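You operate a simulated robot arm through the tools that you are given. There is no shell and no other tool. Be economical: measure what you need, move in short steps, check, and stop when the job is done.

The job below is to be done with a simulated two-armed robot. You get a single attempt, and the scene is never put back.

TASK
Put the filter from the high shelf over the shaker on top of the green paper pack. Then fetch the red capped fitting and stand it on the steel step. Then lift the blue lid open. The order counts. Set down upright: filter, red capped fitting.

It is judged by the outcome, as a careful person would: the job done as asked, and still so three seconds after it is handed in. It fails if anything else is knocked over, pushed out of place, dropped, spilled or broken. A push-on lid holds only when it is set on centred and level and pressed home; a screw cap is set on level and turned clockwise until tight.

THE ROBOT
Two 7-joint arms with two-finger parallel grippers on one trunk, on a base that drives. Base frame: it is fixed to the floor where the robot stands at the start and does not move with it; the origin is under the middle of the robot, x ahead of it, y to its left, z up; the surface under the hand at the start is at about z = 0.8. Units: m, degrees, N and s.
The left shoulder is at the start at [0.041, 0.183, 1.331], the right one opposite. With the tool pointing down near the work surface each hand reaches from about 0.1 to 0.62 m from the robot's upright axis, wherever it stands, measured 20 degrees to its own side. Places, roughly: blue lid [-2.2, -6.3, 1]; filter (5x5x9 cm) [0.5, 0.1, 1.6]; green paper pack (7x11x4 cm) [0.3, -4.4, 0.5]; red capped fitting [-1, -1, 1]; steel step (24x36 cm) [-1.04, -2.92, 0.3]. Payload 1.57 kg a hand.
The TCP of each hand is the grasp point between the finger pads, 0.03 m short of the fingertips. In the tool frame z runs along the fingers and y along their closing line. The gripper opens to 0.11 m. The fingers are 0.024 m wide and 0.012 m thick; the gripper's body (0.048 by 0.112 m) begins 0.078 m behind the TCP.
Orientation is told as [roll, pitch, yaw] about the base's x, y, z axes, in that order, counted from this pose: with the fingers straight down and closing along the base's y, the tool's x points along the base's -x, its y along +y and its z along -z.

THE INTERFACE
- The arms move only by the tool send_rows. It takes "left_deltas", "right_deltas" or both (then of equal length, played together; a hand with none holds still); each is text: rows parted by semicolons, each of 7 numbers parted by spaces: the shift along the tool's x, y, z in m, then the turn, a rotation vector about the tool's x, y, z in degrees, then the finger opening in m, from 0 to 0.11. In form: x y z rx ry rz hand; .... A call has 1 to 10 rows; each row is the pose to reach, as a shift and turn from the pose commanded when the call began, along the tool's axes at that moment. Each row takes 0.2 s and may step no farther than 0.05 m and 8.6 degrees from the row before; otherwise, or with a gripper value out of range, the whole call is refused. Where a pose cannot be reached the arm comes as near as it can. A force on the tool above 40 N (or 10 N above the force at the start of the call, whichever is more), or a blocked arm, ends the call early, and 0.2 s more pass. The fingers move at their own pace (about 0.072 m/s each) and stop on an object; they squeeze with about 43 N. The grip force told is the motor's: it shows also when the fingers shut on nothing. Time passes only in rows, and 0.2 s behind the last, so rows that repeat a pose let the fingers close. It gives the time, the measured TCP pose, the force on the tool (base axes), the opening and the grip force at its end, in the units of the frame above (readings bear some noise), with the torque about the TCP (base axes, N m) and any sound that the robot's microphone picked up.
- Cameras (640 x 400 px; columns grow to the right, rows downward): "scene" is now at [0.0758, 0.0061, 1.9154]; the picture's right is [0.32, -0.95, -0.01], its down [-0.70, -0.24, -0.67] and it looks along [0.63, 0.22, -0.74] (base axes); focal length 250 px, centre (320, 200). "left" rides on the left gripper at [0.07, -0.016, -0.141] in its tool frame; the picture's right is [0.23, 0.97, 0.00], its down [-0.85, 0.20, -0.48] and it looks along [-0.47, 0.11, 0.88] (tool axes); focal length 222 px, centre (320, 200). "right" rides on the right gripper at [0.07, 0.016, -0.141] in its tool frame; the picture's right is [-0.23, 0.97, 0.00], its down [-0.86, -0.20, -0.48] and it looks along [-0.47, -0.11, 0.88] (tool axes); focal length 222 px, centre (320, 200). There is no depth. A picture from a camera that has moved, and an enlarged one, comes with that camera's place and axes in the base frame and with its lens.
- get_image(camera): a new picture of that camera. No time passes.
- move_column(by): slides the trunk up (or, below 0, down) by that many m; the arms and the scene camera ride with it, the base frame stays. It gives what a move gives, with no picture.
- drive_base(legs): drives the robot by 1 to 6 legs, each [ahead, left, turn to the left] in m, m and degrees, along the robot's own axes; the way and the turn of a leg run together, so that a leg with both is an arc; at most 1.5 m and 180 degrees a leg. The arms and the cameras ride along, it lands a little off, and it stops where it bumps. It gives what a move gives.
- turn_head(pan, tilt): turns the head with the scene camera to pan (to the left, within 86 degrees either way) and tilt (down, from -29 to 69), counted from straight ahead of the robot. It gives what a move gives.
- enlarge(camera, box): a new picture of the part [left, top, right, bottom] of that camera's present view, enlarged. No time passes.
- hand_in(): hands the job in; it is judged then, once.

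Work in short steps. Places have to be worked out from the pictures, the camera data and where the tool is seen: move nearer, look again, correct. Check each grasp and each placing, and mend what went wrong. You have 165 turns and 122 pictures in all, those below and enlarged ones among them. Open the grippers and draw the arms clear of the work before you hand the job in, unless the task says otherwise; then end with one line.

The tools are called after ">>>" as a command line: name --argument value ..., lists and objects as JSON in quotes. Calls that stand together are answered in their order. send_rows: Moves the arms, as the interface text tells. Its arguments: {"type":"object","properties":{"left_deltas":{"type":"string"},"right_deltas":{"type":"string"}},"required":[]} The other tools are called the same way: move_column (by) slides the trunk up or down; drive_base (legs) drives the base; turn_head (pan, tilt) turns the head that bears the scene camera; get_image (camera) takes a picture; enlarge (camera, box) takes an enlarged picture of a part of a camera's view; hand_in () hands the job in.

At the start:

```text
time: 0.0
left_tool_pos: [0.4294, 0.3937, 1.0077]
left_ee_rot: [0.4, -0.7, 0.0]
left_force: [0.1, 0.1, -0.6]
left_wrist_torque: [0.01, -0.04, 0.01]
left_opening: 0.1099
left_finger_force: 0.1
right_tool_pos: [0.3606, -0.076, 1.002]
right_ee_rot: [0.3, -0.6, -0.1]
right_force: [0.6, -0.7, 0.0]
right_wrist_torque: [-0.02, -0.01, -0.01]
right_opening: 0.1102
right_finger_force: 0.1
trunk travel left (down, up): [-0.925, 0.065]
robot x, y, heading: [-0.0014, 0.0022, -0.1]
head pan, tilt: [18.9, 48.9]
```

scene: 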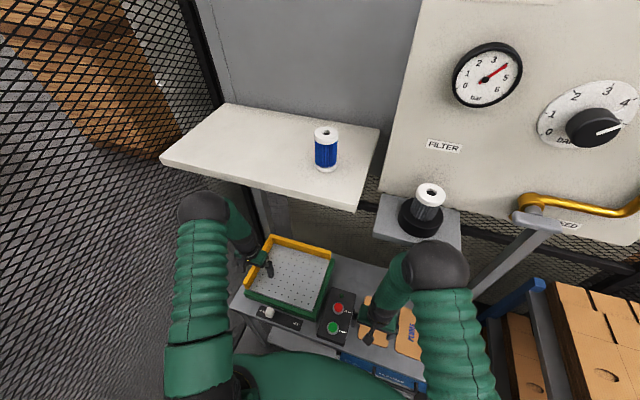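
right: 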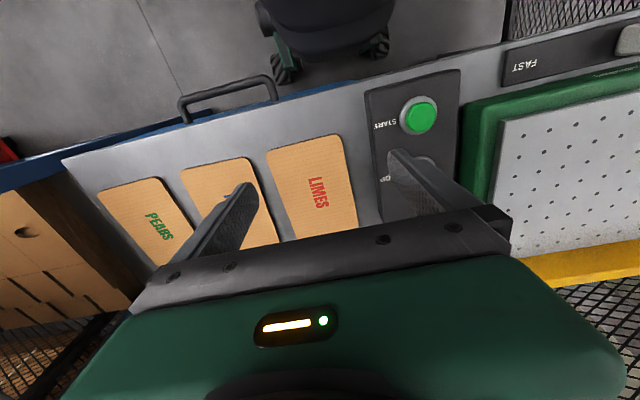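
left: 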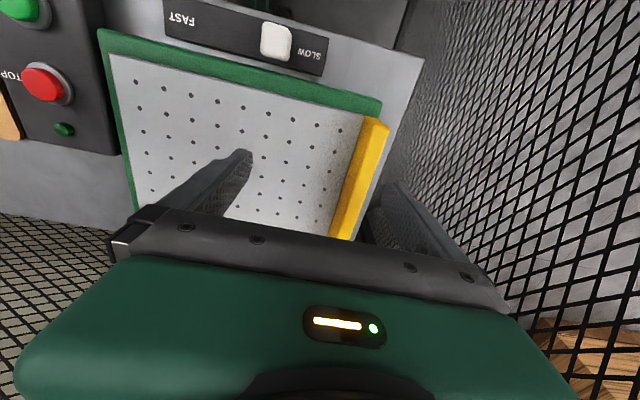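

The blue filter on the high shelf is at roughly (0.48, 0.13), with the shelf top at about 1.55 and the front edge near x≈0.4. I'll back away first so the arms have room to rise in front of the shelf.

>>> drive_base --legs '[[-0.3, 0, 0]]'

>>> turn_head --pan 0 --tilt 30

>>> get_image --camera "scene"

```text
time: 2.0
left_tool_pos: [0.149, 0.3995, 0.9977]
left_ee_rot: [0.1, 0.4, 0.0]
left_force: [1.3, -0.1, -0.5]
left_wrist_torque: [0.02, 0.07, 0.05]
left_opening: 0.11
left_finger_force: 0.1
right_tool_pos: [0.0814, -0.0695, 0.9958]
right_ee_rot: [0.0, 0.6, -0.1]
right_force: [0.2, -0.4, -0.5]
right_wrist_torque: [0.05, 0.04, 0.01]
right_opening: 0.1106
right_finger_force: 0.0
trunk travel left (down, up): [-0.925, 0.065]
robot x, y, heading: [-0.3009, 0.0005, -0.2]
head pan, tilt: [18.9, 48.9]
```

```text
time: 2.9
left_tool_pos: [0.1439, 0.3997, 0.9993]
left_ee_rot: [-0.1, 0.1, 0.0]
left_force: [1.0, -0.1, 0.0]
left_wrist_torque: [0.02, -0.01, -0.02]
left_opening: 0.1099
left_finger_force: 0.2
right_tool_pos: [0.076, -0.0685, 0.9971]
right_ee_rot: [-0.2, 0.4, -0.1]
right_force: [0.4, -0.6, 0.2]
right_wrist_torque: [0.02, -0.02, 0.01]
right_opening: 0.1099
right_finger_force: 0.1
trunk travel left (down, up): [-0.925, 0.065]
robot x, y, heading: [-0.3001, 0.0013, -0.0]
head pan, tilt: [0.0, 30.0]
```

```text
118 pictures are left
camera scene: at [-0.1721, -0.0049, 1.9419], right [0.0, -1.0, 0.0], down [-0.5, 0.0, -0.86], along [0.86, 0.0, -0.5], focal length 250 px, centre (320, 200)
```

scene: 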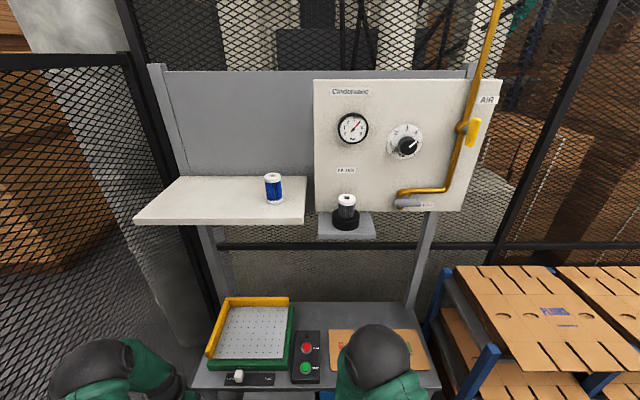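

Triangulating the two views puts the filter base near (0.455, 0.127, 1.57) and the shelf edge at x≈0.364. I'll raise the trunk, then lift the left hand while tilting its fingers forward, 35° below horizontal.

>>> move_column --by 0.06

>>> send_rows --left_deltas "0 -0.02 -0.042 0 -5.5 0 0.11;0 -0.04 -0.084 0 -11 0 0.11;0 -0.06 -0.126 0 -16.5 0 0.11;0 -0.08 -0.168 0 -22 0 0.11;0 -0.1 -0.21 0 -27.5 0 0.11;0 -0.12 -0.252 0 -33 0 0.11;0 -0.14 -0.294 0 -38.5 0 0.11;0 -0.16 -0.336 0 -44 0 0.11;0 -0.18 -0.378 0 -49.5 0 0.11;0 -0.2 -0.42 0 -55 0 0.11"

```text
time: 3.9
left_tool_pos: [0.1429, 0.4027, 1.0575]
left_ee_rot: [-0.2, 0.1, 0.0]
left_force: [0.3, 0.5, 0.1]
left_wrist_torque: [0.04, -0.01, -0.01]
left_opening: 0.1099
left_finger_force: 0.1
right_tool_pos: [0.0748, -0.0671, 1.0581]
right_ee_rot: [-0.3, 0.2, 0.0]
right_force: [0.9, -0.1, -0.4]
right_wrist_torque: [0.0, 0.04, -0.03]
right_opening: 0.1099
right_finger_force: 0.0
trunk travel left (down, up): [-0.985, 0.005]
robot x, y, heading: [-0.2999, 0.0006, 0.0]
head pan, tilt: [0.0, 30.0]
```

```text
time: 6.1
left_tool_pos: [0.1583, 0.2107, 1.4944]
left_ee_rot: [0.6, -55.4, -1.0]
left_force: [-0.6, 0.0, -0.1]
left_wrist_torque: [-0.03, -0.08, 0.02]
left_opening: 0.11
left_finger_force: 0.0
left hand out of reach, approached as far as the arm can: row 8, 9, 10
right_tool_pos: [0.073, -0.0617, 1.0598]
right_ee_rot: [-0.4, 0.1, 0.0]
right_force: [-0.1, 0.7, -0.9]
right_wrist_torque: [-0.03, -0.03, 0.02]
right_opening: 0.1102
right_finger_force: 0.1
trunk travel left (down, up): [-0.985, 0.005]
robot x, y, heading: [-0.2948, -0.0018, 0.4]
head pan, tilt: [0.0, 30.0]
```

The hand is at z≈1.49, though three rows came back as near their reach limit. I'll try going further up with a flatter tilt and see what the arm does.

>>> send_rows --left_deltas "-0.016 -0.008 -0.011 0 -4 0 0.11;-0.033 -0.016 -0.023 0 -8 0 0.11;-0.049 -0.024 -0.034 0 -12 0 0.11;-0.066 -0.032 -0.046 0 -16 0 0.11;-0.082 -0.04 -0.057 0 -20 0 0.11;-0.098 -0.05 -0.068 0 -20 0 0.11;-0.115 -0.06 -0.08 0 -20 0 0.11"

>>> get_image --camera "left"

```text
time: 7.7
left_tool_pos: [0.1621, 0.1479, 1.6311]
left_ee_rot: [-1.0, -74.9, 1.1]
left_force: [-0.1, -0.2, -0.8]
left_wrist_torque: [0.0, -0.02, -0.04]
left_opening: 0.1101
left_finger_force: 0.1
left hand out of reach, approached as far as the arm can: row 1, 2, 3, 4, 5
right_tool_pos: [0.0744, -0.064, 1.0578]
right_ee_rot: [-0.4, 0.3, 0.0]
right_force: [0.2, -0.2, 0.1]
right_wrist_torque: [-0.01, 0.0, -0.02]
right_opening: 0.1102
right_finger_force: 0.2
trunk travel left (down, up): [-0.985, 0.005]
robot x, y, heading: [-0.2981, 0.0014, 0.1]
head pan, tilt: [0.0, 30.0]
```

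```text
117 pictures are left
camera left: at [0.0072, 0.1317, 1.601], right [-0.06, 0.97, -0.22], down [-0.24, 0.2, 0.95], along [0.97, 0.11, 0.22], focal length 222 px, centre (320, 200)
```

left: 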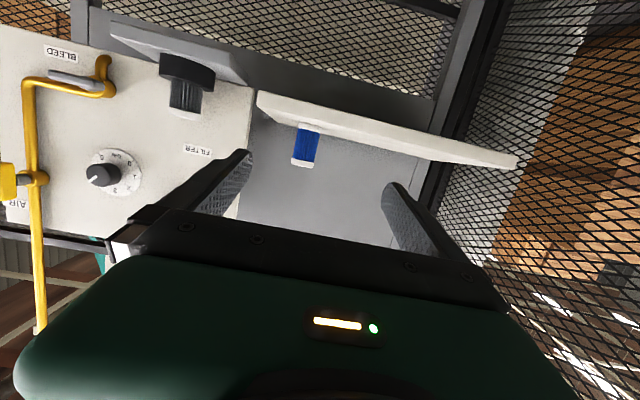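

The flatter pose works: TCP is at z 1.63, and the filter's mid-point is near (0.45, 0.128, 1.607). I'll shift the hand to y≈0.128, lower it a little, and drive ahead 0.2.

>>> send_rows --left_deltas "0.01 -0.01 0 0 0 0 0.11;0.018 -0.02 0.005 0 0 0 0.11;0.018 -0.02 0.005 0 0 0 0.11"

>>> drive_base --legs '[[0.18, 0, 0]]'

>>> get_image --camera "left"

>>> get_image --camera "scene"

```text
time: 8.5
left_tool_pos: [0.1629, 0.1268, 1.6118]
left_ee_rot: [-1.1, -74.9, 1.0]
left_force: [-0.5, 0.3, -0.2]
left_wrist_torque: [-0.06, 0.01, 0.03]
left_opening: 0.1103
left_finger_force: 0.1
right_tool_pos: [0.0756, -0.0649, 1.0573]
right_ee_rot: [-0.3, 0.3, 0.0]
right_force: [0.6, -0.2, -0.1]
right_wrist_torque: [-0.02, -0.02, -0.01]
right_opening: 0.1098
right_finger_force: 0.1
trunk travel left (down, up): [-0.985, 0.005]
robot x, y, heading: [-0.3024, -0.0009, 0.2]
head pan, tilt: [0.0, 30.0]
```

```text
time: 10.0
left_tool_pos: [0.3362, 0.1284, 1.6139]
left_ee_rot: [-1.1, -75.1, 1.1]
left_force: [1.1, -0.3, -0.1]
left_wrist_torque: [0.0, 0.03, 0.01]
left_opening: 0.1099
left_finger_force: 0.2
right_tool_pos: [0.2516, -0.0649, 1.0589]
right_ee_rot: [-0.4, 0.1, 0.1]
right_force: [-0.3, -0.2, 0.5]
right_wrist_torque: [0.01, -0.01, 0.03]
right_opening: 0.1102
right_finger_force: 0.0
trunk travel left (down, up): [-0.985, 0.005]
robot x, y, heading: [-0.1196, 0.0018, 0.1]
head pan, tilt: [0.0, 30.0]
```

```text
116 pictures are left
camera left: at [0.1823, 0.1117, 1.5831], right [-0.06, 0.97, -0.22], down [-0.24, 0.2, 0.95], along [0.97, 0.11, 0.22], focal length 222 px, centre (320, 200)
```

left: 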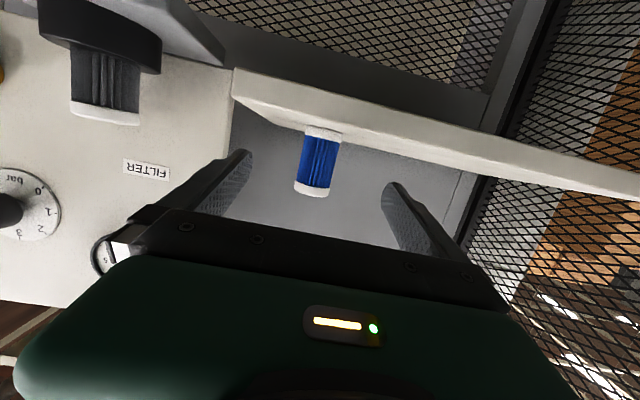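

```text
115 pictures are left
camera scene: at [-0.0022, 0.0032, 2.0027], right [0.0, -1.0, 0.0], down [-0.5, 0.0, -0.87], along [0.87, 0.0, -0.5], focal length 250 px, centre (320, 200)
```

scene: 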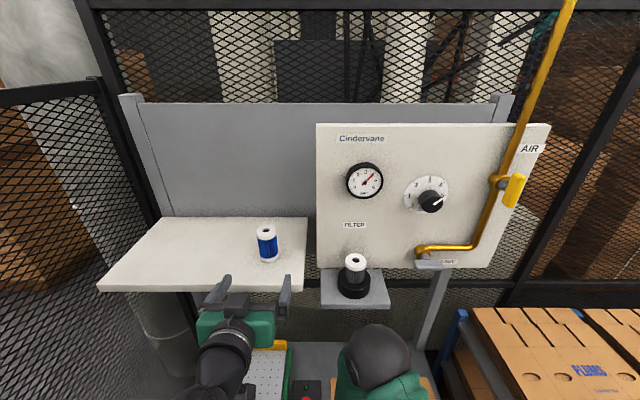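

The filter is aligned with the finger gap at y≈0.129, and its x is somewhere in 0.46–0.49. I'll advance 0.12 m straight ahead, then look.

>>> send_rows --left_deltas "-0.0078 0 0.029 0 0 0 0.11;-0.0155 0 0.058 0 0 0 0.11;-0.0233 0 0.087 0 0 0 0.11;-0.031 0 0.116 0 0 0 0.11;-0.031 0 0.116 0 0 0 0.11"

>>> get_image --camera "left"

>>> enlarge --camera "scene" --box '[180, 180, 340, 280]'

```text
time: 11.2
left_tool_pos: [0.4632, 0.127, 1.6119]
left_ee_rot: [-0.8, -74.9, 0.8]
left_force: [-0.2, -0.9, 0.2]
left_wrist_torque: [0.0, 0.01, -0.01]
left_opening: 0.1102
left_finger_force: 0.0
right_tool_pos: [0.2571, -0.0656, 1.0568]
right_ee_rot: [-0.3, 0.3, 0.2]
right_force: [0.5, 0.1, -0.3]
right_wrist_torque: [0.0, 0.02, 0.03]
right_opening: 0.11
right_finger_force: 0.1
trunk travel left (down, up): [-0.985, 0.005]
robot x, y, heading: [-0.1156, -0.0012, 0.2]
head pan, tilt: [0.0, 30.0]
```

```text
114 pictures are left
camera left: at [0.3085, 0.1105, 1.5814], right [-0.06, 0.97, -0.22], down [-0.24, 0.2, 0.95], along [0.97, 0.11, 0.22], focal length 222 px, centre (320, 200)
```

left: 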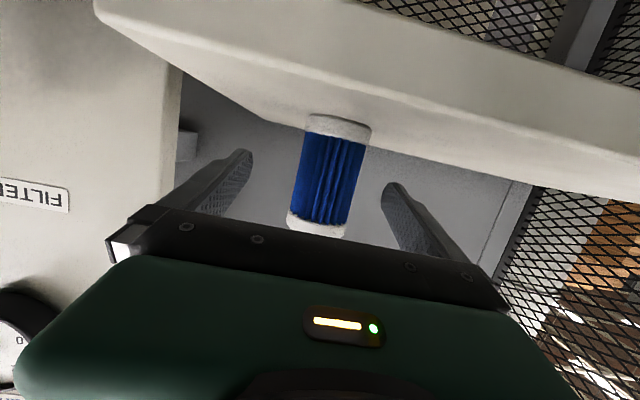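

```text
4.00 times, centred on (260, 230) of scene
camera zoom: at [0.0087, 0.0012, 2.002], right [0.0, -1.0, 0.0], down [-0.5, 0.0, -0.86], along [0.86, 0.0, -0.5], focal length 1000 px, centre (560, 80)
```

zoom: 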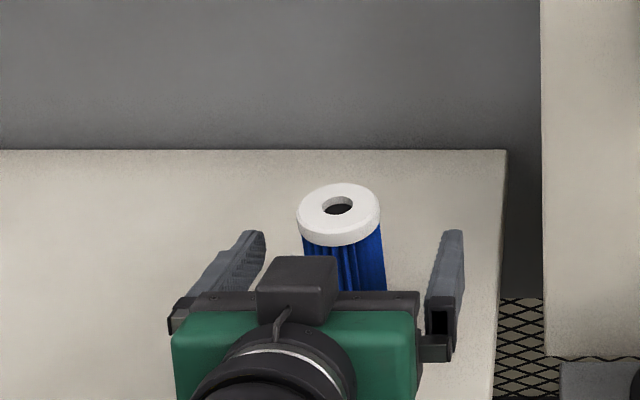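

Filter length in the image (≈102 px) puts its axis near x≈0.495, y≈0.133. I'll advance another 0.03 and shift 6 mm left, then close.

>>> send_rows --left_deltas "-0.004 0.006 0.015 0 0 0 0.11;-0.008 0.006 0.03 0 0 0 0.11;-0.008 0.006 0.03 0 0 0 0.11;-0.008 0.006 0.03 0 0 0 0.0;-0.008 0.006 0.03 0 0 0 0.0;-0.008 0.006 0.03 0 0 0 0.0;-0.008 0.006 0.03 0 0 0 0.0"

>>> enlarge --camera "scene" --box '[180, 180, 340, 280]'

```text
time: 12.8
left_tool_pos: [0.4932, 0.1341, 1.6136]
left_ee_rot: [-1.0, -75.1, 1.1]
left_force: [1.7, 0.8, 4.5]
left_wrist_torque: [0.15, -0.03, -0.02]
left_opening: 0.0468
left_finger_force: 42.9
right_tool_pos: [0.2553, -0.0651, 1.0594]
right_ee_rot: [-0.3, 0.2, 0.1]
right_force: [1.2, -0.2, -1.0]
right_wrist_torque: [0.02, -0.01, -0.03]
right_opening: 0.1099
right_finger_force: 0.1
trunk travel left (down, up): [-0.985, 0.005]
robot x, y, heading: [-0.1198, -0.0002, 0.1]
head pan, tilt: [0.0, 30.0]
```

```text
4.00 times, centred on (260, 230) of scene
camera zoom: at [0.0063, 0.003, 2.0022], right [0.0, -1.0, 0.0], down [-0.5, 0.0, -0.87], along [0.87, 0.0, -0.5], focal length 1000 px, centre (560, 80)
```

zoom: 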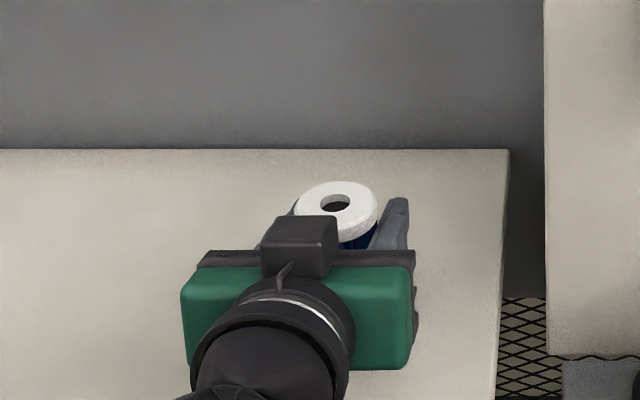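

Gripped at 0.047 opening. I'll lift 5 cm, back the base off, and check the hold.

>>> send_rows --left_deltas "-0.016 0 -0.0043 0 0 0 0;-0.032 0 -0.0087 0 0 0 0;-0.048 0 -0.013 0 0 0 0;-0.048 0 -0.013 0 0 0 0"

>>> drive_base --legs '[[-0.45, 0, 0]]'

>>> get_image --camera "left"

>>> turn_head --pan -80 --tilt 25

>>> get_image --camera "scene"

```text
time: 13.8
left_tool_pos: [0.4934, 0.1336, 1.6628]
left_ee_rot: [-1.0, -75.0, 0.9]
left_force: [0.6, 0.5, -1.5]
left_wrist_torque: [0.04, -0.04, 0.03]
left_opening: 0.0468
left_finger_force: 43.3
right_tool_pos: [0.256, -0.0652, 1.0582]
right_ee_rot: [-0.3, 0.4, 0.1]
right_force: [-0.4, 0.6, 0.4]
right_wrist_torque: [0.02, 0.0, -0.03]
right_opening: 0.1099
right_finger_force: 0.0
trunk travel left (down, up): [-0.985, 0.005]
robot x, y, heading: [-0.1152, 0.0021, 0.2]
head pan, tilt: [0.0, 30.0]
```

```text
time: 16.5
left_tool_pos: [0.0483, 0.1323, 1.6603]
left_ee_rot: [-1.0, -74.9, 1.0]
left_force: [0.7, -0.1, -1.8]
left_wrist_torque: [-0.03, -0.06, 0.01]
left_opening: 0.0469
left_finger_force: 43.1
right_tool_pos: [-0.1914, -0.067, 1.0567]
right_ee_rot: [-0.3, 0.4, 0.1]
right_force: [-0.3, -0.5, 0.2]
right_wrist_torque: [0.01, 0.01, -0.01]
right_opening: 0.1099
right_finger_force: 0.1
trunk travel left (down, up): [-0.985, 0.005]
robot x, y, heading: [-0.5677, -0.0043, 0.2]
head pan, tilt: [0.0, 30.0]
```

```text
111 pictures are left
camera left: at [-0.1072, 0.1166, 1.6302], right [-0.06, 0.97, -0.22], down [-0.24, 0.2, 0.95], along [0.97, 0.11, 0.22], focal length 222 px, centre (320, 200)
```

left: 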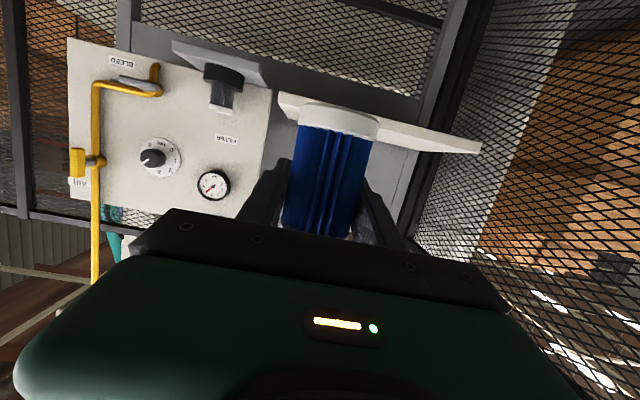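

```text
time: 18.0
left_tool_pos: [0.0421, 0.133, 1.6632]
left_ee_rot: [-1.1, -75.0, 1.0]
left_force: [1.1, 0.4, -2.0]
left_wrist_torque: [-0.02, 0.0, -0.01]
left_opening: 0.0469
left_finger_force: 43.0
right_tool_pos: [-0.1964, -0.065, 1.0578]
right_ee_rot: [-0.3, 0.2, 0.1]
right_force: [-0.2, -0.5, -0.2]
right_wrist_torque: [0.0, 0.0, 0.0]
right_opening: 0.1101
right_finger_force: 0.1
trunk travel left (down, up): [-0.985, 0.005]
robot x, y, heading: [-0.5705, 0.0018, -0.0]
head pan, tilt: [-80.0, 25.0]
```

```text
110 pictures are left
camera scene: at [-0.5166, -0.0891, 2.0102], right [-0.98, -0.18, 0.0], down [-0.08, 0.42, -0.91], along [0.16, -0.89, -0.42], focal length 250 px, centre (320, 200)
```

scene: 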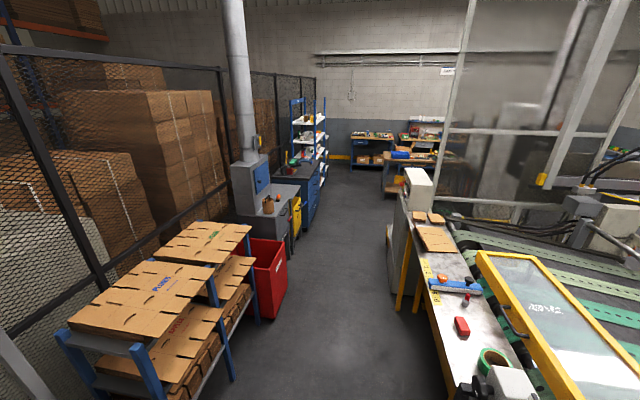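

The filter is held upright. An aisle runs toward -y between x≈-0.9 and 0.15, so I'll turn right to face it and look ahead.

>>> drive_base --legs '[[0, 0, -90]]'

>>> turn_head --pan 0 --tilt 25

>>> get_image --camera "scene"

>>> enlarge --camera "scene" --box '[200, 80, 360, 180]'

```text
time: 22.2
left_tool_pos: [-0.4348, -0.6118, 1.6638]
left_ee_rot: [-1.1, -75.0, -88.8]
left_force: [-1.0, 0.9, -1.3]
left_wrist_torque: [0.01, -0.01, -0.02]
left_opening: 0.0469
left_finger_force: 42.8
right_tool_pos: [-0.6332, -0.3739, 1.0583]
right_ee_rot: [-0.4, 0.2, -89.9]
right_force: [-0.1, 0.6, -0.2]
right_wrist_torque: [0.0, -0.01, -0.01]
right_opening: 0.1099
right_finger_force: 0.1
trunk travel left (down, up): [-0.985, 0.005]
robot x, y, heading: [-0.5726, -0.0016, -90.0]
head pan, tilt: [-80.0, 25.0]
```

```text
time: 23.8
left_tool_pos: [-0.4339, -0.6096, 1.6627]
left_ee_rot: [-1.0, -75.1, -88.9]
left_force: [-0.2, -0.1, -0.9]
left_wrist_torque: [0.02, -0.01, 0.01]
left_opening: 0.0469
left_finger_force: 42.8
right_tool_pos: [-0.6331, -0.3735, 1.0598]
right_ee_rot: [-0.3, 0.1, -89.9]
right_force: [-0.4, 0.3, -0.1]
right_wrist_torque: [0.01, -0.01, 0.01]
right_opening: 0.1101
right_finger_force: 0.1
trunk travel left (down, up): [-0.985, 0.005]
robot x, y, heading: [-0.5686, -0.0033, -90.1]
head pan, tilt: [0.0, 25.0]
```

```text
109 pictures are left
camera scene: at [-0.5666, -0.127, 2.01], right [-1.0, 0.0, 0.0], down [0.0, 0.42, -0.91], along [0.0, -0.91, -0.42], focal length 250 px, centre (320, 200)
```

scene: 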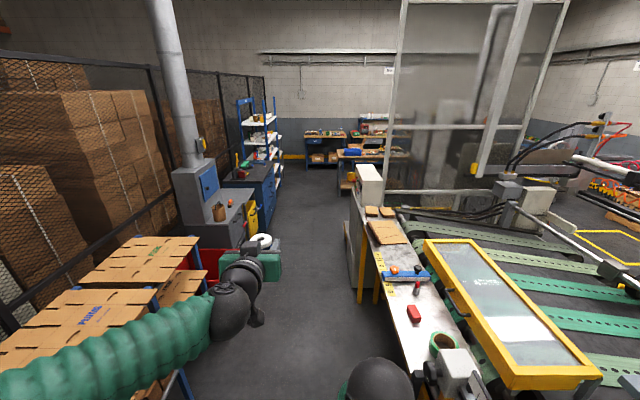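

```text
4.00 times, centred on (280, 130) of scene
camera zoom: at [-0.5666, -0.127, 2.01], right [-1.0, 0.0, 0.0], down [0.0, 0.42, -0.91], along [0.0, -0.91, -0.42], focal length 1000 px, centre (480, 480)
```

zoom: 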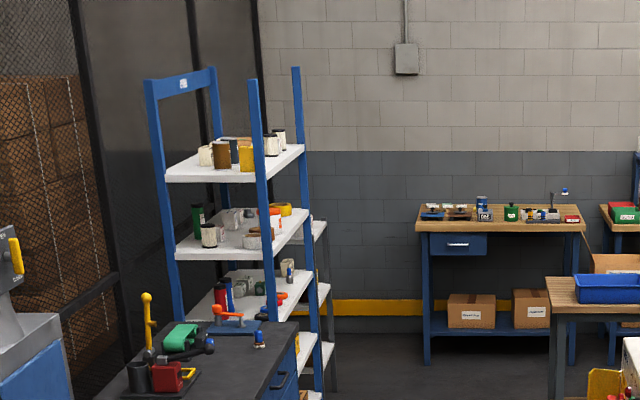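

The rack with white shelves at about (0.3, -4.4) should hold the green pack. I'll drive up the aisle to y≈-3.2 along x≈-0.4, then look.

>>> drive_base --legs '[[1.5, 0.15, 0], [1.5, 0, 0]]'

>>> turn_head --pan 35 --tilt 40

>>> get_image --camera "scene"

```text
refused: leg 1 is longer than a leg can be; nothing moved
```

```text
time: 24.8
left_tool_pos: [-0.4338, -0.61, 1.6631]
left_ee_rot: [-1.0, -75.1, -88.9]
left_force: [0.1, -0.2, -2.1]
left_wrist_torque: [-0.02, -0.02, -0.02]
left_opening: 0.0473
left_finger_force: 43.3
right_tool_pos: [-0.6328, -0.3729, 1.0586]
right_ee_rot: [-0.3, 0.1, -89.9]
right_force: [-1.0, -0.8, 0.0]
right_wrist_torque: [-0.02, -0.01, -0.01]
right_opening: 0.1098
right_finger_force: 0.0
trunk travel left (down, up): [-0.985, 0.005]
robot x, y, heading: [-0.569, -0.0024, -90.0]
head pan, tilt: [35.0, 40.0]
```

```text
107 pictures are left
camera scene: at [-0.5178, -0.1041, 1.9868], right [-0.82, -0.57, 0.0], down [-0.37, 0.53, -0.76], along [0.44, -0.63, -0.64], focal length 250 px, centre (320, 200)
```

scene: 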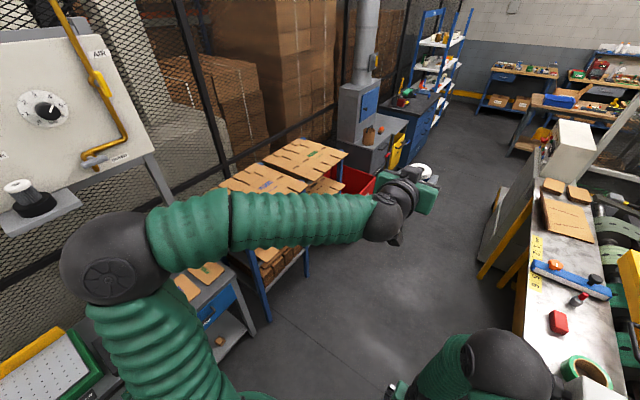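

The leg was slightly over the limit, so I'll split it. The path in the aisle is clear.

>>> drive_base --legs '[[1.4, 0.15, 0], [1.4, 0, 0]]'

>>> get_image --camera "scene"

```text
time: 38.4
left_tool_pos: [-0.2889, -3.4171, 1.6649]
left_ee_rot: [-1.1, -75.1, -89.0]
left_force: [0.3, 0.6, -2.1]
left_wrist_torque: [-0.02, -0.02, -0.02]
left_opening: 0.0469
left_finger_force: 42.6
right_tool_pos: [-0.4861, -3.1807, 1.0604]
right_ee_rot: [-0.3, 0.1, -90.0]
right_force: [0.7, 0.9, -0.5]
right_wrist_torque: [-0.03, 0.0, 0.01]
right_opening: 0.1101
right_finger_force: 0.0
trunk travel left (down, up): [-0.985, 0.005]
robot x, y, heading: [-0.4258, -2.8112, -90.0]
head pan, tilt: [35.0, 40.0]
```

```text
106 pictures are left
camera scene: at [-0.371, -2.9109, 1.9869], right [-0.82, -0.57, 0.0], down [-0.37, 0.53, -0.77], along [0.44, -0.63, -0.64], focal length 250 px, centre (320, 200)
```

scene: 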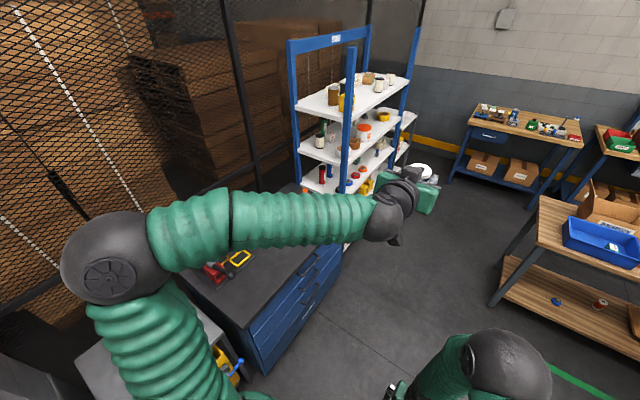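

The rack is ahead on the left. I'll drive on to y≈-4.1 keeping x≈-0.55, and look at the shelves.

>>> drive_base --legs '[[1.2, -0.1, 0]]'

>>> turn_head --pan 75 --tilt 50

>>> get_image --camera "scene"

```text
time: 44.5
left_tool_pos: [-0.3966, -4.621, 1.665]
left_ee_rot: [-1.1, -75.2, -89.3]
left_force: [-0.6, -0.8, -1.3]
left_wrist_torque: [-0.03, 0.01, 0.02]
left_opening: 0.0472
left_finger_force: 43.0
right_tool_pos: [-0.593, -4.383, 1.0598]
right_ee_rot: [-0.4, 0.0, -90.4]
right_force: [1.0, 0.0, -0.3]
right_wrist_torque: [0.01, -0.04, -0.01]
right_opening: 0.11
right_finger_force: 0.1
trunk travel left (down, up): [-0.985, 0.005]
robot x, y, heading: [-0.5252, -4.0148, -90.2]
head pan, tilt: [35.0, 40.0]
```

```text
time: 45.6
left_tool_pos: [-0.3962, -4.6206, 1.6649]
left_ee_rot: [-1.1, -75.2, -89.5]
left_force: [0.4, 0.3, -0.7]
left_wrist_torque: [-0.02, 0.03, 0.01]
left_opening: 0.047
left_finger_force: 43.0
right_tool_pos: [-0.5938, -4.384, 1.0588]
right_ee_rot: [-0.3, 0.0, -90.3]
right_force: [0.8, -0.2, -0.1]
right_wrist_torque: [0.01, -0.01, 0.02]
right_opening: 0.1101
right_finger_force: 0.0
trunk travel left (down, up): [-0.985, 0.005]
robot x, y, heading: [-0.5249, -4.0152, -90.3]
head pan, tilt: [75.0, 50.0]
```

```text
105 pictures are left
camera scene: at [-0.45, -4.0688, 1.9726], right [-0.27, -0.96, 0.0], down [-0.74, 0.21, -0.64], along [0.62, -0.17, -0.77], focal length 250 px, centre (320, 200)
```

scene: 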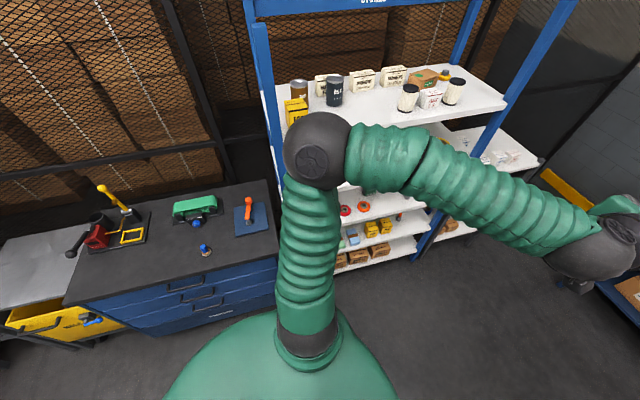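

I'll retract the filter arm 0.15 m toward the robot before turning to face the rack, so it doesn't sweep into the posts.

>>> send_rows --left_deltas "0.0104 0 -0.0386 0 0 0 0;0.0208 0 -0.0773 0 0 0 0;0.031 0 -0.116 0 0 0 0;0.0388 0 -0.145 0 0 0 0;0.0388 0 -0.145 0 0 0 0"

>>> drive_base --legs '[[0.3, 0, 0], [0, 0, 90]]'

>>> turn_head --pan 0 --tilt 45

>>> get_image --camera "scene"

```text
time: 46.8
left_tool_pos: [-0.3963, -4.4705, 1.6648]
left_ee_rot: [-1.0, -75.2, -89.5]
left_force: [0.8, 0.1, -1.4]
left_wrist_torque: [-0.02, 0.01, 0.0]
left_opening: 0.0471
left_finger_force: 42.7
right_tool_pos: [-0.5945, -4.3842, 1.0598]
right_ee_rot: [-0.3, 0.0, -90.4]
right_force: [0.7, -0.3, 0.2]
right_wrist_torque: [-0.03, -0.01, -0.01]
right_opening: 0.1097
right_finger_force: 0.1
trunk travel left (down, up): [-0.985, 0.005]
robot x, y, heading: [-0.5288, -4.0108, -90.4]
head pan, tilt: [75.0, 50.0]
```

```text
time: 52.7
left_tool_pos: [-0.0702, -4.192, 1.6643]
left_ee_rot: [-0.9, -75.2, 0.0]
left_force: [-0.2, -0.5, -1.6]
left_wrist_torque: [0.0, -0.01, 0.02]
left_opening: 0.0468
left_finger_force: 43.6
right_tool_pos: [-0.1599, -4.3891, 1.0601]
right_ee_rot: [-0.4, 0.0, -0.9]
right_force: [-1.0, 1.0, 0.4]
right_wrist_torque: [0.02, 0.01, -0.03]
right_opening: 0.11
right_finger_force: 0.1
trunk travel left (down, up): [-0.985, 0.005]
robot x, y, heading: [-0.5256, -4.3166, -0.8]
head pan, tilt: [75.0, 50.0]
```

```text
time: 54.1
left_tool_pos: [-0.0724, -4.1919, 1.6641]
left_ee_rot: [-1.1, -75.2, 0.1]
left_force: [0.2, -0.9, -1.2]
left_wrist_torque: [0.01, 0.03, 0.02]
left_opening: 0.0471
left_finger_force: 42.8
right_tool_pos: [-0.1605, -4.3882, 1.0598]
right_ee_rot: [-0.3, 0.0, -0.9]
right_force: [-0.4, 0.0, 0.2]
right_wrist_torque: [-0.01, 0.01, -0.01]
right_opening: 0.1098
right_finger_force: 0.1
trunk travel left (down, up): [-0.985, 0.005]
robot x, y, heading: [-0.5293, -4.3202, -1.0]
head pan, tilt: [0.0, 45.0]
```

```text
104 pictures are left
camera scene: at [-0.4128, -4.3152, 1.9795], right [-0.01, -1.0, 0.0], down [-0.71, 0.01, -0.71], along [0.71, -0.01, -0.71], focal length 250 px, centre (320, 200)
```

scene: 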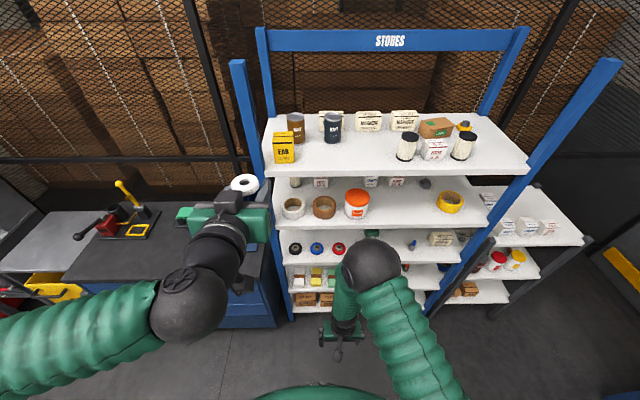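

I'll lower the trunk by 0.5 m to look into the lower shelves; the space in front of the rack is clear.

>>> move_column --by -0.5

>>> get_image --camera "scene"

```text
refused: -0.5 is not a number from -0.4 to 0.4
```

```text
103 pictures are left
camera scene: at [-0.4128, -4.3152, 1.9795], right [-0.01, -1.0, 0.0], down [-0.71, 0.01, -0.71], along [0.71, -0.01, -0.71], focal length 250 px, centre (320, 200)
```

scene: 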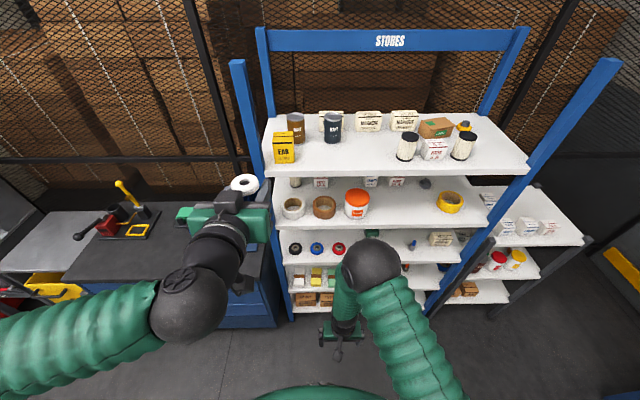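

The column step is limited to 0.4, so I'll go down in two moves.

>>> move_column --by -0.4

>>> move_column --by -0.2

>>> turn_head --pan 0 --tilt 35

>>> get_image --camera "scene"

```text
time: 58.0
left_tool_pos: [-0.0727, -4.192, 1.2646]
left_ee_rot: [-1.0, -75.2, 0.0]
left_force: [0.6, 0.5, -2.1]
left_wrist_torque: [-0.03, -0.02, 0.01]
left_opening: 0.0469
left_finger_force: 42.9
right_tool_pos: [-0.1612, -4.3886, 0.6605]
right_ee_rot: [-0.3, 0.1, -1.0]
right_force: [0.8, 0.1, 0.3]
right_wrist_torque: [0.01, -0.02, -0.02]
right_opening: 0.11
right_finger_force: 0.0
trunk travel left (down, up): [-0.585, 0.405]
robot x, y, heading: [-0.5279, -4.3166, -1.1]
head pan, tilt: [0.0, 45.0]
```

```text
time: 60.1
left_tool_pos: [-0.0727, -4.1929, 1.0638]
left_ee_rot: [-0.9, -75.3, 0.2]
left_force: [0.3, -0.2, -1.5]
left_wrist_torque: [0.04, -0.03, -0.01]
left_opening: 0.047
left_finger_force: 43.1
right_tool_pos: [-0.1608, -4.3884, 0.461]
right_ee_rot: [-0.3, 0.0, -0.9]
right_force: [0.6, -0.6, 0.2]
right_wrist_torque: [0.04, -0.02, 0.01]
right_opening: 0.1102
right_finger_force: 0.0
trunk travel left (down, up): [-0.385, 0.605]
robot x, y, heading: [-0.5289, -4.315, -0.7]
head pan, tilt: [0.0, 45.0]
```

```text
time: 60.9
left_tool_pos: [-0.0713, -4.1922, 1.0635]
left_ee_rot: [-0.9, -75.4, 0.2]
left_force: [-0.5, -0.6, -2.1]
left_wrist_torque: [-0.01, 0.02, 0.03]
left_opening: 0.0471
left_finger_force: 43.1
right_tool_pos: [-0.1623, -4.3893, 0.4592]
right_ee_rot: [-0.3, 0.0, -0.9]
right_force: [0.4, 0.1, 0.2]
right_wrist_torque: [0.02, 0.01, 0.0]
right_opening: 0.1099
right_finger_force: 0.0
trunk travel left (down, up): [-0.385, 0.605]
robot x, y, heading: [-0.529, -4.3186, -0.8]
head pan, tilt: [0.0, 35.0]
```

```text
102 pictures are left
camera scene: at [-0.4073, -4.3161, 1.3943], right [-0.02, -1.0, 0.0], down [-0.58, 0.01, -0.82], along [0.82, -0.01, -0.58], focal length 250 px, centre (320, 200)
```

scene: 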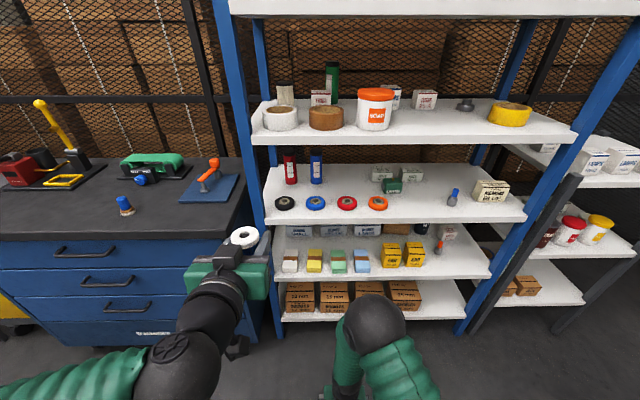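

The green paper pack is on the fourth shelf at about (338, 262). I'll raise the right hand and move it aside, then lower the trunk further to look into that shelf level.

>>> send_rows --right_deltas "0 -0.03 -0.035 0 0 0 0.11;0 -0.06 -0.07 0 0 0 0.11;0 -0.09 -0.105 0 0 0 0.11;0 -0.12 -0.14 0 0 0 0.11;0 -0.15 -0.175 0 0 0 0.05;0 -0.18 -0.21 0 0 0 0.0;0 -0.21 -0.245 0 0 0 0;0 -0.23 -0.28 0 0 0 0"

>>> move_column --by -0.3

>>> get_image --camera "scene"

```text
time: 62.6
left_tool_pos: [-0.0726, -4.1933, 1.0649]
left_ee_rot: [-0.8, -75.3, -0.1]
left_force: [0.4, -0.5, -0.8]
left_wrist_torque: [0.03, -0.02, 0.01]
left_opening: 0.0469
left_finger_force: 43.0
right_tool_pos: [-0.1655, -4.6173, 0.7409]
right_ee_rot: [-0.2, 0.0, -0.9]
right_force: [-0.6, 0.7, 0.0]
right_wrist_torque: [0.0, -0.01, 0.01]
right_opening: 0.0001
right_finger_force: 16.0
trunk travel left (down, up): [-0.385, 0.605]
robot x, y, heading: [-0.5301, -4.3176, -0.9]
head pan, tilt: [0.0, 35.0]
```

```text
time: 65.7
left_tool_pos: [-0.073, -4.1927, 0.7647]
left_ee_rot: [-0.9, -75.3, -0.1]
left_force: [1.3, 1.2, -1.2]
left_wrist_torque: [0.02, -0.01, -0.01]
left_opening: 0.0469
left_finger_force: 42.8
right_tool_pos: [-0.1657, -4.6164, 0.4408]
right_ee_rot: [-0.2, 0.1, -0.8]
right_force: [-0.4, 0.2, 0.1]
right_wrist_torque: [-0.04, 0.0, 0.0]
right_opening: 0.0
right_finger_force: 21.4
trunk travel left (down, up): [-0.085, 0.905]
robot x, y, heading: [-0.5294, -4.3192, -0.9]
head pan, tilt: [0.0, 35.0]
```

```text
101 pictures are left
camera scene: at [-0.4084, -4.3175, 1.0944], right [-0.02, -1.0, 0.0], down [-0.57, 0.01, -0.82], along [0.82, -0.01, -0.57], focal length 250 px, centre (320, 200)
```

scene: 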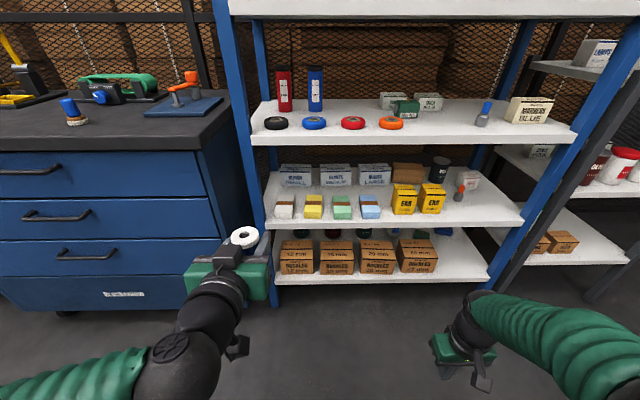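

Let me zoom on the pack to see its shape and clearance.

>>> enlarge --camera "scene" --box '[260, 150, 420, 250]'

```text
4.00 times, centred on (340, 200) of scene
camera zoom: at [-0.4084, -4.3175, 1.0944], right [-0.02, -1.0, 0.0], down [-0.57, 0.01, -0.82], along [0.82, -0.01, -0.57], focal length 1000 px, centre (240, 200)
```

zoom: 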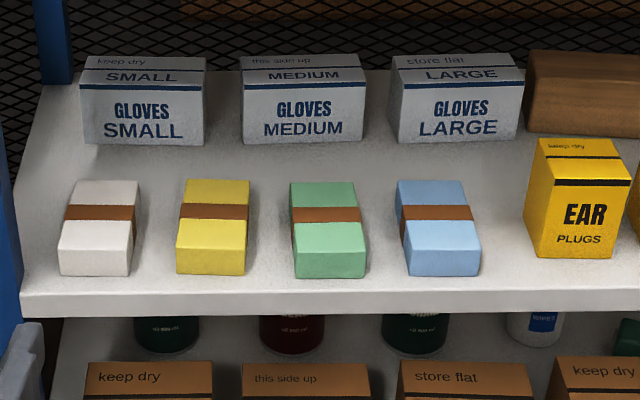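

The pack centre works out at about (0.356, -4.408), with its top at z≈0.547 and about 0.30 m of gap up to the next shelf. I'll tuck the right hand back, lower the trunk, and move the base right 0.2 m.

>>> send_rows --right_deltas "0.03 0 -0.03 0 0 0 0;0.06 0 -0.06 0 0 0 0;0.09 0 -0.09 0 0 0 0;0.1 0.03 -0.1 0 0 0 0;0.1 0.06 -0.1 0 0 0 0"

>>> drive_base --legs '[[0, -0.21, 0.9]]'

>>> move_column --by -0.08

>>> get_image --camera "left"

>>> get_image --camera "scene"

```text
time: 66.8
left_tool_pos: [-0.0729, -4.1936, 0.7637]
left_ee_rot: [-0.9, -75.2, 0.0]
left_force: [0.1, 0.6, -1.4]
left_wrist_torque: [0.03, -0.07, -0.04]
left_opening: 0.0469
left_finger_force: 42.9
right_tool_pos: [-0.2579, -4.5875, 0.5286]
right_ee_rot: [-0.3, 0.1, -0.9]
right_force: [0.9, -0.1, -0.2]
right_wrist_torque: [0.0, 0.0, -0.01]
right_opening: 0.0001
right_finger_force: 21.5
right hand out of reach, approached as far as the arm can: row 4, 5
trunk travel left (down, up): [-0.085, 0.905]
robot x, y, heading: [-0.5259, -4.319, -0.9]
head pan, tilt: [0.0, 35.0]
```

```text
time: 68.5
left_tool_pos: [-0.0761, -4.3946, 0.7641]
left_ee_rot: [-0.9, -75.3, 1.0]
left_force: [-0.5, -0.5, -1.9]
left_wrist_torque: [0.04, -0.02, 0.03]
left_opening: 0.0469
left_finger_force: 42.1
right_tool_pos: [-0.2548, -4.793, 0.5296]
right_ee_rot: [-0.3, 0.1, 0.1]
right_force: [-0.7, -0.4, 0.7]
right_wrist_torque: [0.04, -0.01, 0.03]
right_opening: 0.0
right_finger_force: 21.0
trunk travel left (down, up): [-0.085, 0.905]
robot x, y, heading: [-0.5271, -4.5253, 0.1]
head pan, tilt: [0.0, 35.0]
```

```text
time: 69.7
left_tool_pos: [-0.0766, -4.3964, 0.6843]
left_ee_rot: [-0.6, -75.2, 0.6]
left_force: [0.6, -0.4, -1.2]
left_wrist_torque: [0.03, -0.01, 0.01]
left_opening: 0.0471
left_finger_force: 43.0
right_tool_pos: [-0.2549, -4.7942, 0.4477]
right_ee_rot: [-0.2, 0.0, 0.1]
right_force: [1.4, -0.5, -1.1]
right_wrist_torque: [0.0, 0.03, 0.03]
right_opening: 0.0002
right_finger_force: 21.3
trunk travel left (down, up): [-0.005, 0.985]
robot x, y, heading: [-0.5281, -4.5238, 0.0]
head pan, tilt: [0.0, 35.0]
```

```text
99 pictures are left
camera left: at [-0.2315, -4.4117, 0.6534], right [-0.06, 0.97, -0.22], down [-0.25, 0.2, 0.95], along [0.97, 0.11, 0.23], focal length 222 px, centre (320, 200)
```

left: 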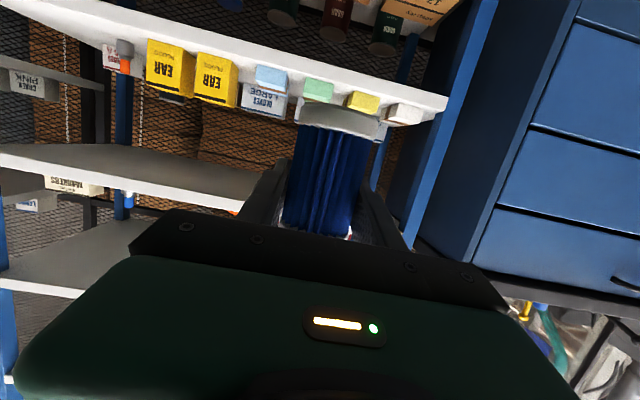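

```text
98 pictures are left
camera scene: at [-0.4104, -4.5248, 1.0145], right [0.0, -1.0, 0.0], down [-0.57, 0.0, -0.82], along [0.82, 0.0, -0.57], focal length 250 px, centre (320, 200)
```

scene: 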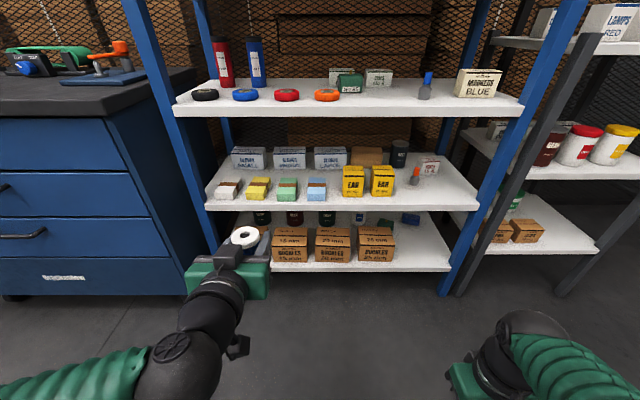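

The left camera confirms the green pack at y≈-4.41. I'll lower the hand to z≈0.645, then drive ahead 0.25 so the filter enters above the packs.

>>> send_rows --left_deltas "0.02 -0.006 0.005 0 0 0 0;0.038 -0.012 0.01 0 0 0 0;0.038 -0.012 0.01 0 0 0 0"

>>> drive_base --legs '[[0.24, 0, 0]]'

>>> get_image --camera "left"

>>> get_image --camera "scene"

```text
time: 70.5
left_tool_pos: [-0.0756, -4.4082, 0.6458]
left_ee_rot: [-0.6, -75.4, 0.7]
left_force: [0.2, 0.5, -1.6]
left_wrist_torque: [0.03, -0.02, -0.01]
left_opening: 0.0471
left_finger_force: 43.3
right_tool_pos: [-0.2546, -4.7936, 0.4481]
right_ee_rot: [-0.2, 0.0, 0.1]
right_force: [0.5, -0.5, -0.3]
right_wrist_torque: [0.01, 0.02, -0.03]
right_opening: 0.0001
right_finger_force: 21.4
trunk travel left (down, up): [-0.005, 0.985]
robot x, y, heading: [-0.5291, -4.5314, 0.2]
head pan, tilt: [0.0, 35.0]
```

```text
time: 72.2
left_tool_pos: [0.1642, -4.4077, 0.6452]
left_ee_rot: [-0.6, -75.3, 0.4]
left_force: [1.0, 0.8, -1.1]
left_wrist_torque: [-0.01, 0.0, 0.01]
left_opening: 0.047
left_finger_force: 43.1
right_tool_pos: [-0.0167, -4.7941, 0.4478]
right_ee_rot: [-0.2, 0.0, -0.1]
right_force: [-0.6, -0.1, -0.1]
right_wrist_torque: [0.04, -0.02, 0.0]
right_opening: 0.0
right_finger_force: 21.3
trunk travel left (down, up): [-0.005, 0.985]
robot x, y, heading: [-0.2875, -4.5219, 0.0]
head pan, tilt: [0.0, 35.0]
```

```text
97 pictures are left
camera left: at [0.0086, -4.4241, 0.6135], right [-0.06, 0.97, -0.22], down [-0.24, 0.2, 0.95], along [0.97, 0.11, 0.23], focal length 222 px, centre (320, 200)
```

left: 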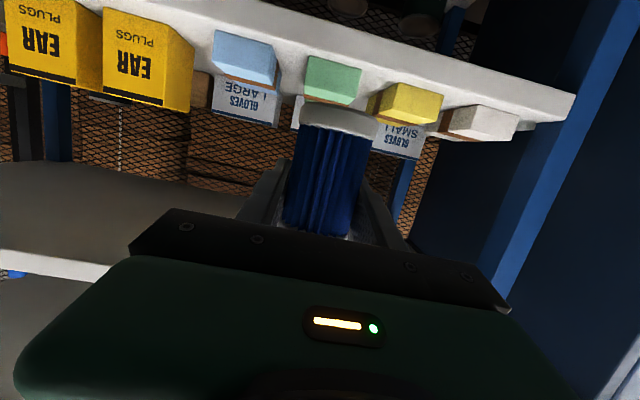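

```text
96 pictures are left
camera scene: at [-0.1711, -4.5249, 1.0144], right [0.0, -1.0, 0.0], down [-0.57, 0.0, -0.82], along [0.82, 0.0, -0.57], focal length 250 px, centre (320, 200)
```

scene: 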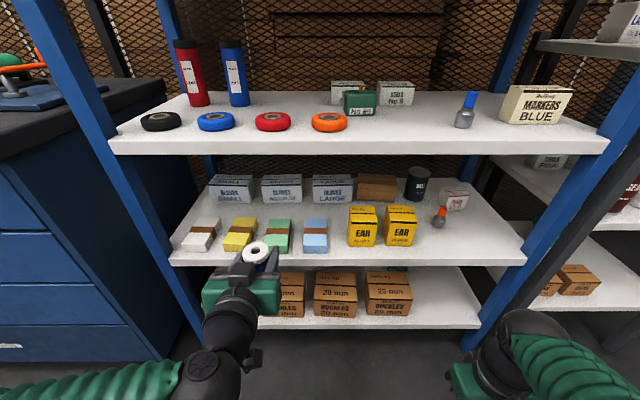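

Pack centre confirmed at about (0.359, -4.409), top at 0.55. I'll advance 0.19 at the present height (filter bottom ≈0.597).

>>> send_rows --left_deltas "-0.0098 0 0.0367 0 0 0 0;-0.0197 0 0.0734 0 0 0 0;-0.0295 0 0.11 0 0 0 0;-0.0393 0 0.1468 0 0 0 0;-0.0497 0 0.1855 0 0 0 0;-0.0497 0 0.1855 0 0 0 0"

>>> get_image --camera "left"

>>> enlarge --camera "scene" --box '[200, 160, 360, 260]'

```text
time: 73.6
left_tool_pos: [0.3554, -4.4075, 0.6462]
left_ee_rot: [-0.5, -75.4, 0.6]
left_force: [0.5, 0.0, -1.6]
left_wrist_torque: [0.01, -0.02, 0.01]
left_opening: 0.0467
left_finger_force: 43.2
right_tool_pos: [-0.0157, -4.7941, 0.448]
right_ee_rot: [-0.2, 0.1, 0.0]
right_force: [0.0, 0.1, 0.2]
right_wrist_torque: [0.03, 0.02, -0.01]
right_opening: 0.0001
right_finger_force: 21.2
trunk travel left (down, up): [-0.005, 0.985]
robot x, y, heading: [-0.2908, -4.5276, -0.0]
head pan, tilt: [0.0, 35.0]
```

```text
95 pictures are left
camera left: at [0.2013, -4.4241, 0.6152], right [-0.06, 0.97, -0.22], down [-0.25, 0.2, 0.95], along [0.97, 0.11, 0.23], focal length 222 px, centre (320, 200)
```

left: 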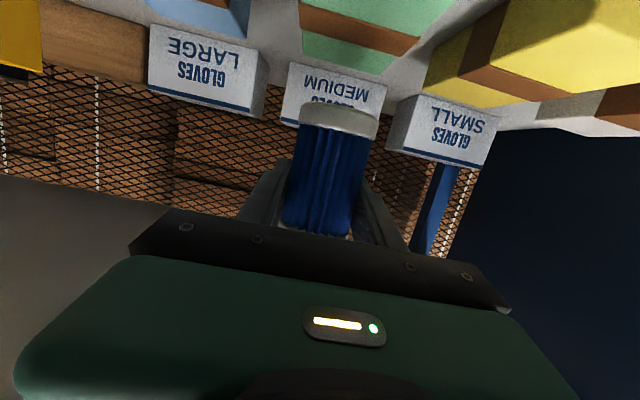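

```text
4.00 times, centred on (280, 210) of scene
camera zoom: at [-0.1704, -4.5251, 1.0144], right [0.0, -1.0, 0.0], down [-0.57, 0.0, -0.82], along [0.82, 0.0, -0.57], focal length 1000 px, centre (480, 160)
```

zoom: 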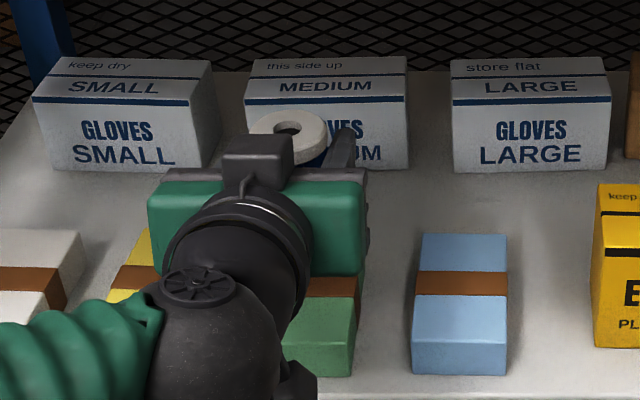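

Filter bottom is at about 0.598 above the pack, centred in y. I'll lower 40 mm and read the forces.

>>> send_rows --left_deltas "0.0116 0 0.0031 0 0 0 0;0.0232 0 0.0062 0 0 0 0;0.0348 0 0.0093 0 0 0 0;0.0386 0 0.0103 0 0 0 0;0.0386 0 0.0103 0 0 0 0"

>>> enlarge --camera "left" --box '[240, 20, 480, 170]'

```text
time: 74.8
left_tool_pos: [0.3547, -4.4082, 0.6063]
left_ee_rot: [-0.6, -75.1, 0.5]
left_force: [-0.4, 0.2, -1.6]
left_wrist_torque: [0.0, -0.01, 0.01]
left_opening: 0.0471
left_finger_force: 43.4
right_tool_pos: [-0.0158, -4.7944, 0.4489]
right_ee_rot: [-0.2, -0.1, 0.0]
right_force: [-0.7, 0.7, -0.3]
right_wrist_torque: [0.0, -0.02, -0.01]
right_opening: 0.0001
right_finger_force: 21.5
trunk travel left (down, up): [-0.005, 0.985]
robot x, y, heading: [-0.2924, -4.5264, 0.2]
head pan, tilt: [0.0, 35.0]
```

```text
2.67 times, centred on (360, 95) of left
camera zoom: at [0.201, -4.4244, 0.575], right [-0.06, 0.97, -0.22], down [-0.24, 0.2, 0.95], along [0.97, 0.11, 0.23], focal length 592 px, centre (213, 480)
```

zoom: 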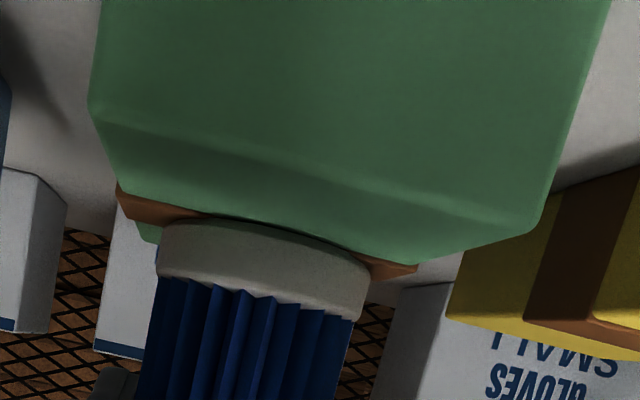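

Almost touching and well centred. I'll lower in 2 mm steps and watch the force.

>>> send_rows --left_deltas "0.0019 0 0.0005 0 0 0 0;0.0039 0 0.001 0 0 0 0;0.0058 0 0.0016 0 0 0 0"

```text
time: 75.6
left_tool_pos: [0.3547, -4.4075, 0.6064]
left_ee_rot: [-0.1, -76.0, 0.2]
left_force: [7.7, 2.4, 29.3]
left_wrist_torque: [0.09, 0.49, -0.05]
left_opening: 0.0472
left_finger_force: 43.4
right_tool_pos: [-0.0171, -4.7951, 0.4489]
right_ee_rot: [-0.2, 0.0, 0.0]
right_force: [-0.2, -0.4, -0.8]
right_wrist_torque: [0.03, 0.0, -0.06]
right_opening: 0.0001
right_finger_force: 21.1
trunk travel left (down, up): [-0.005, 0.985]
robot x, y, heading: [-0.2883, -4.5293, -0.1]
head pan, tilt: [0.0, 35.0]
```

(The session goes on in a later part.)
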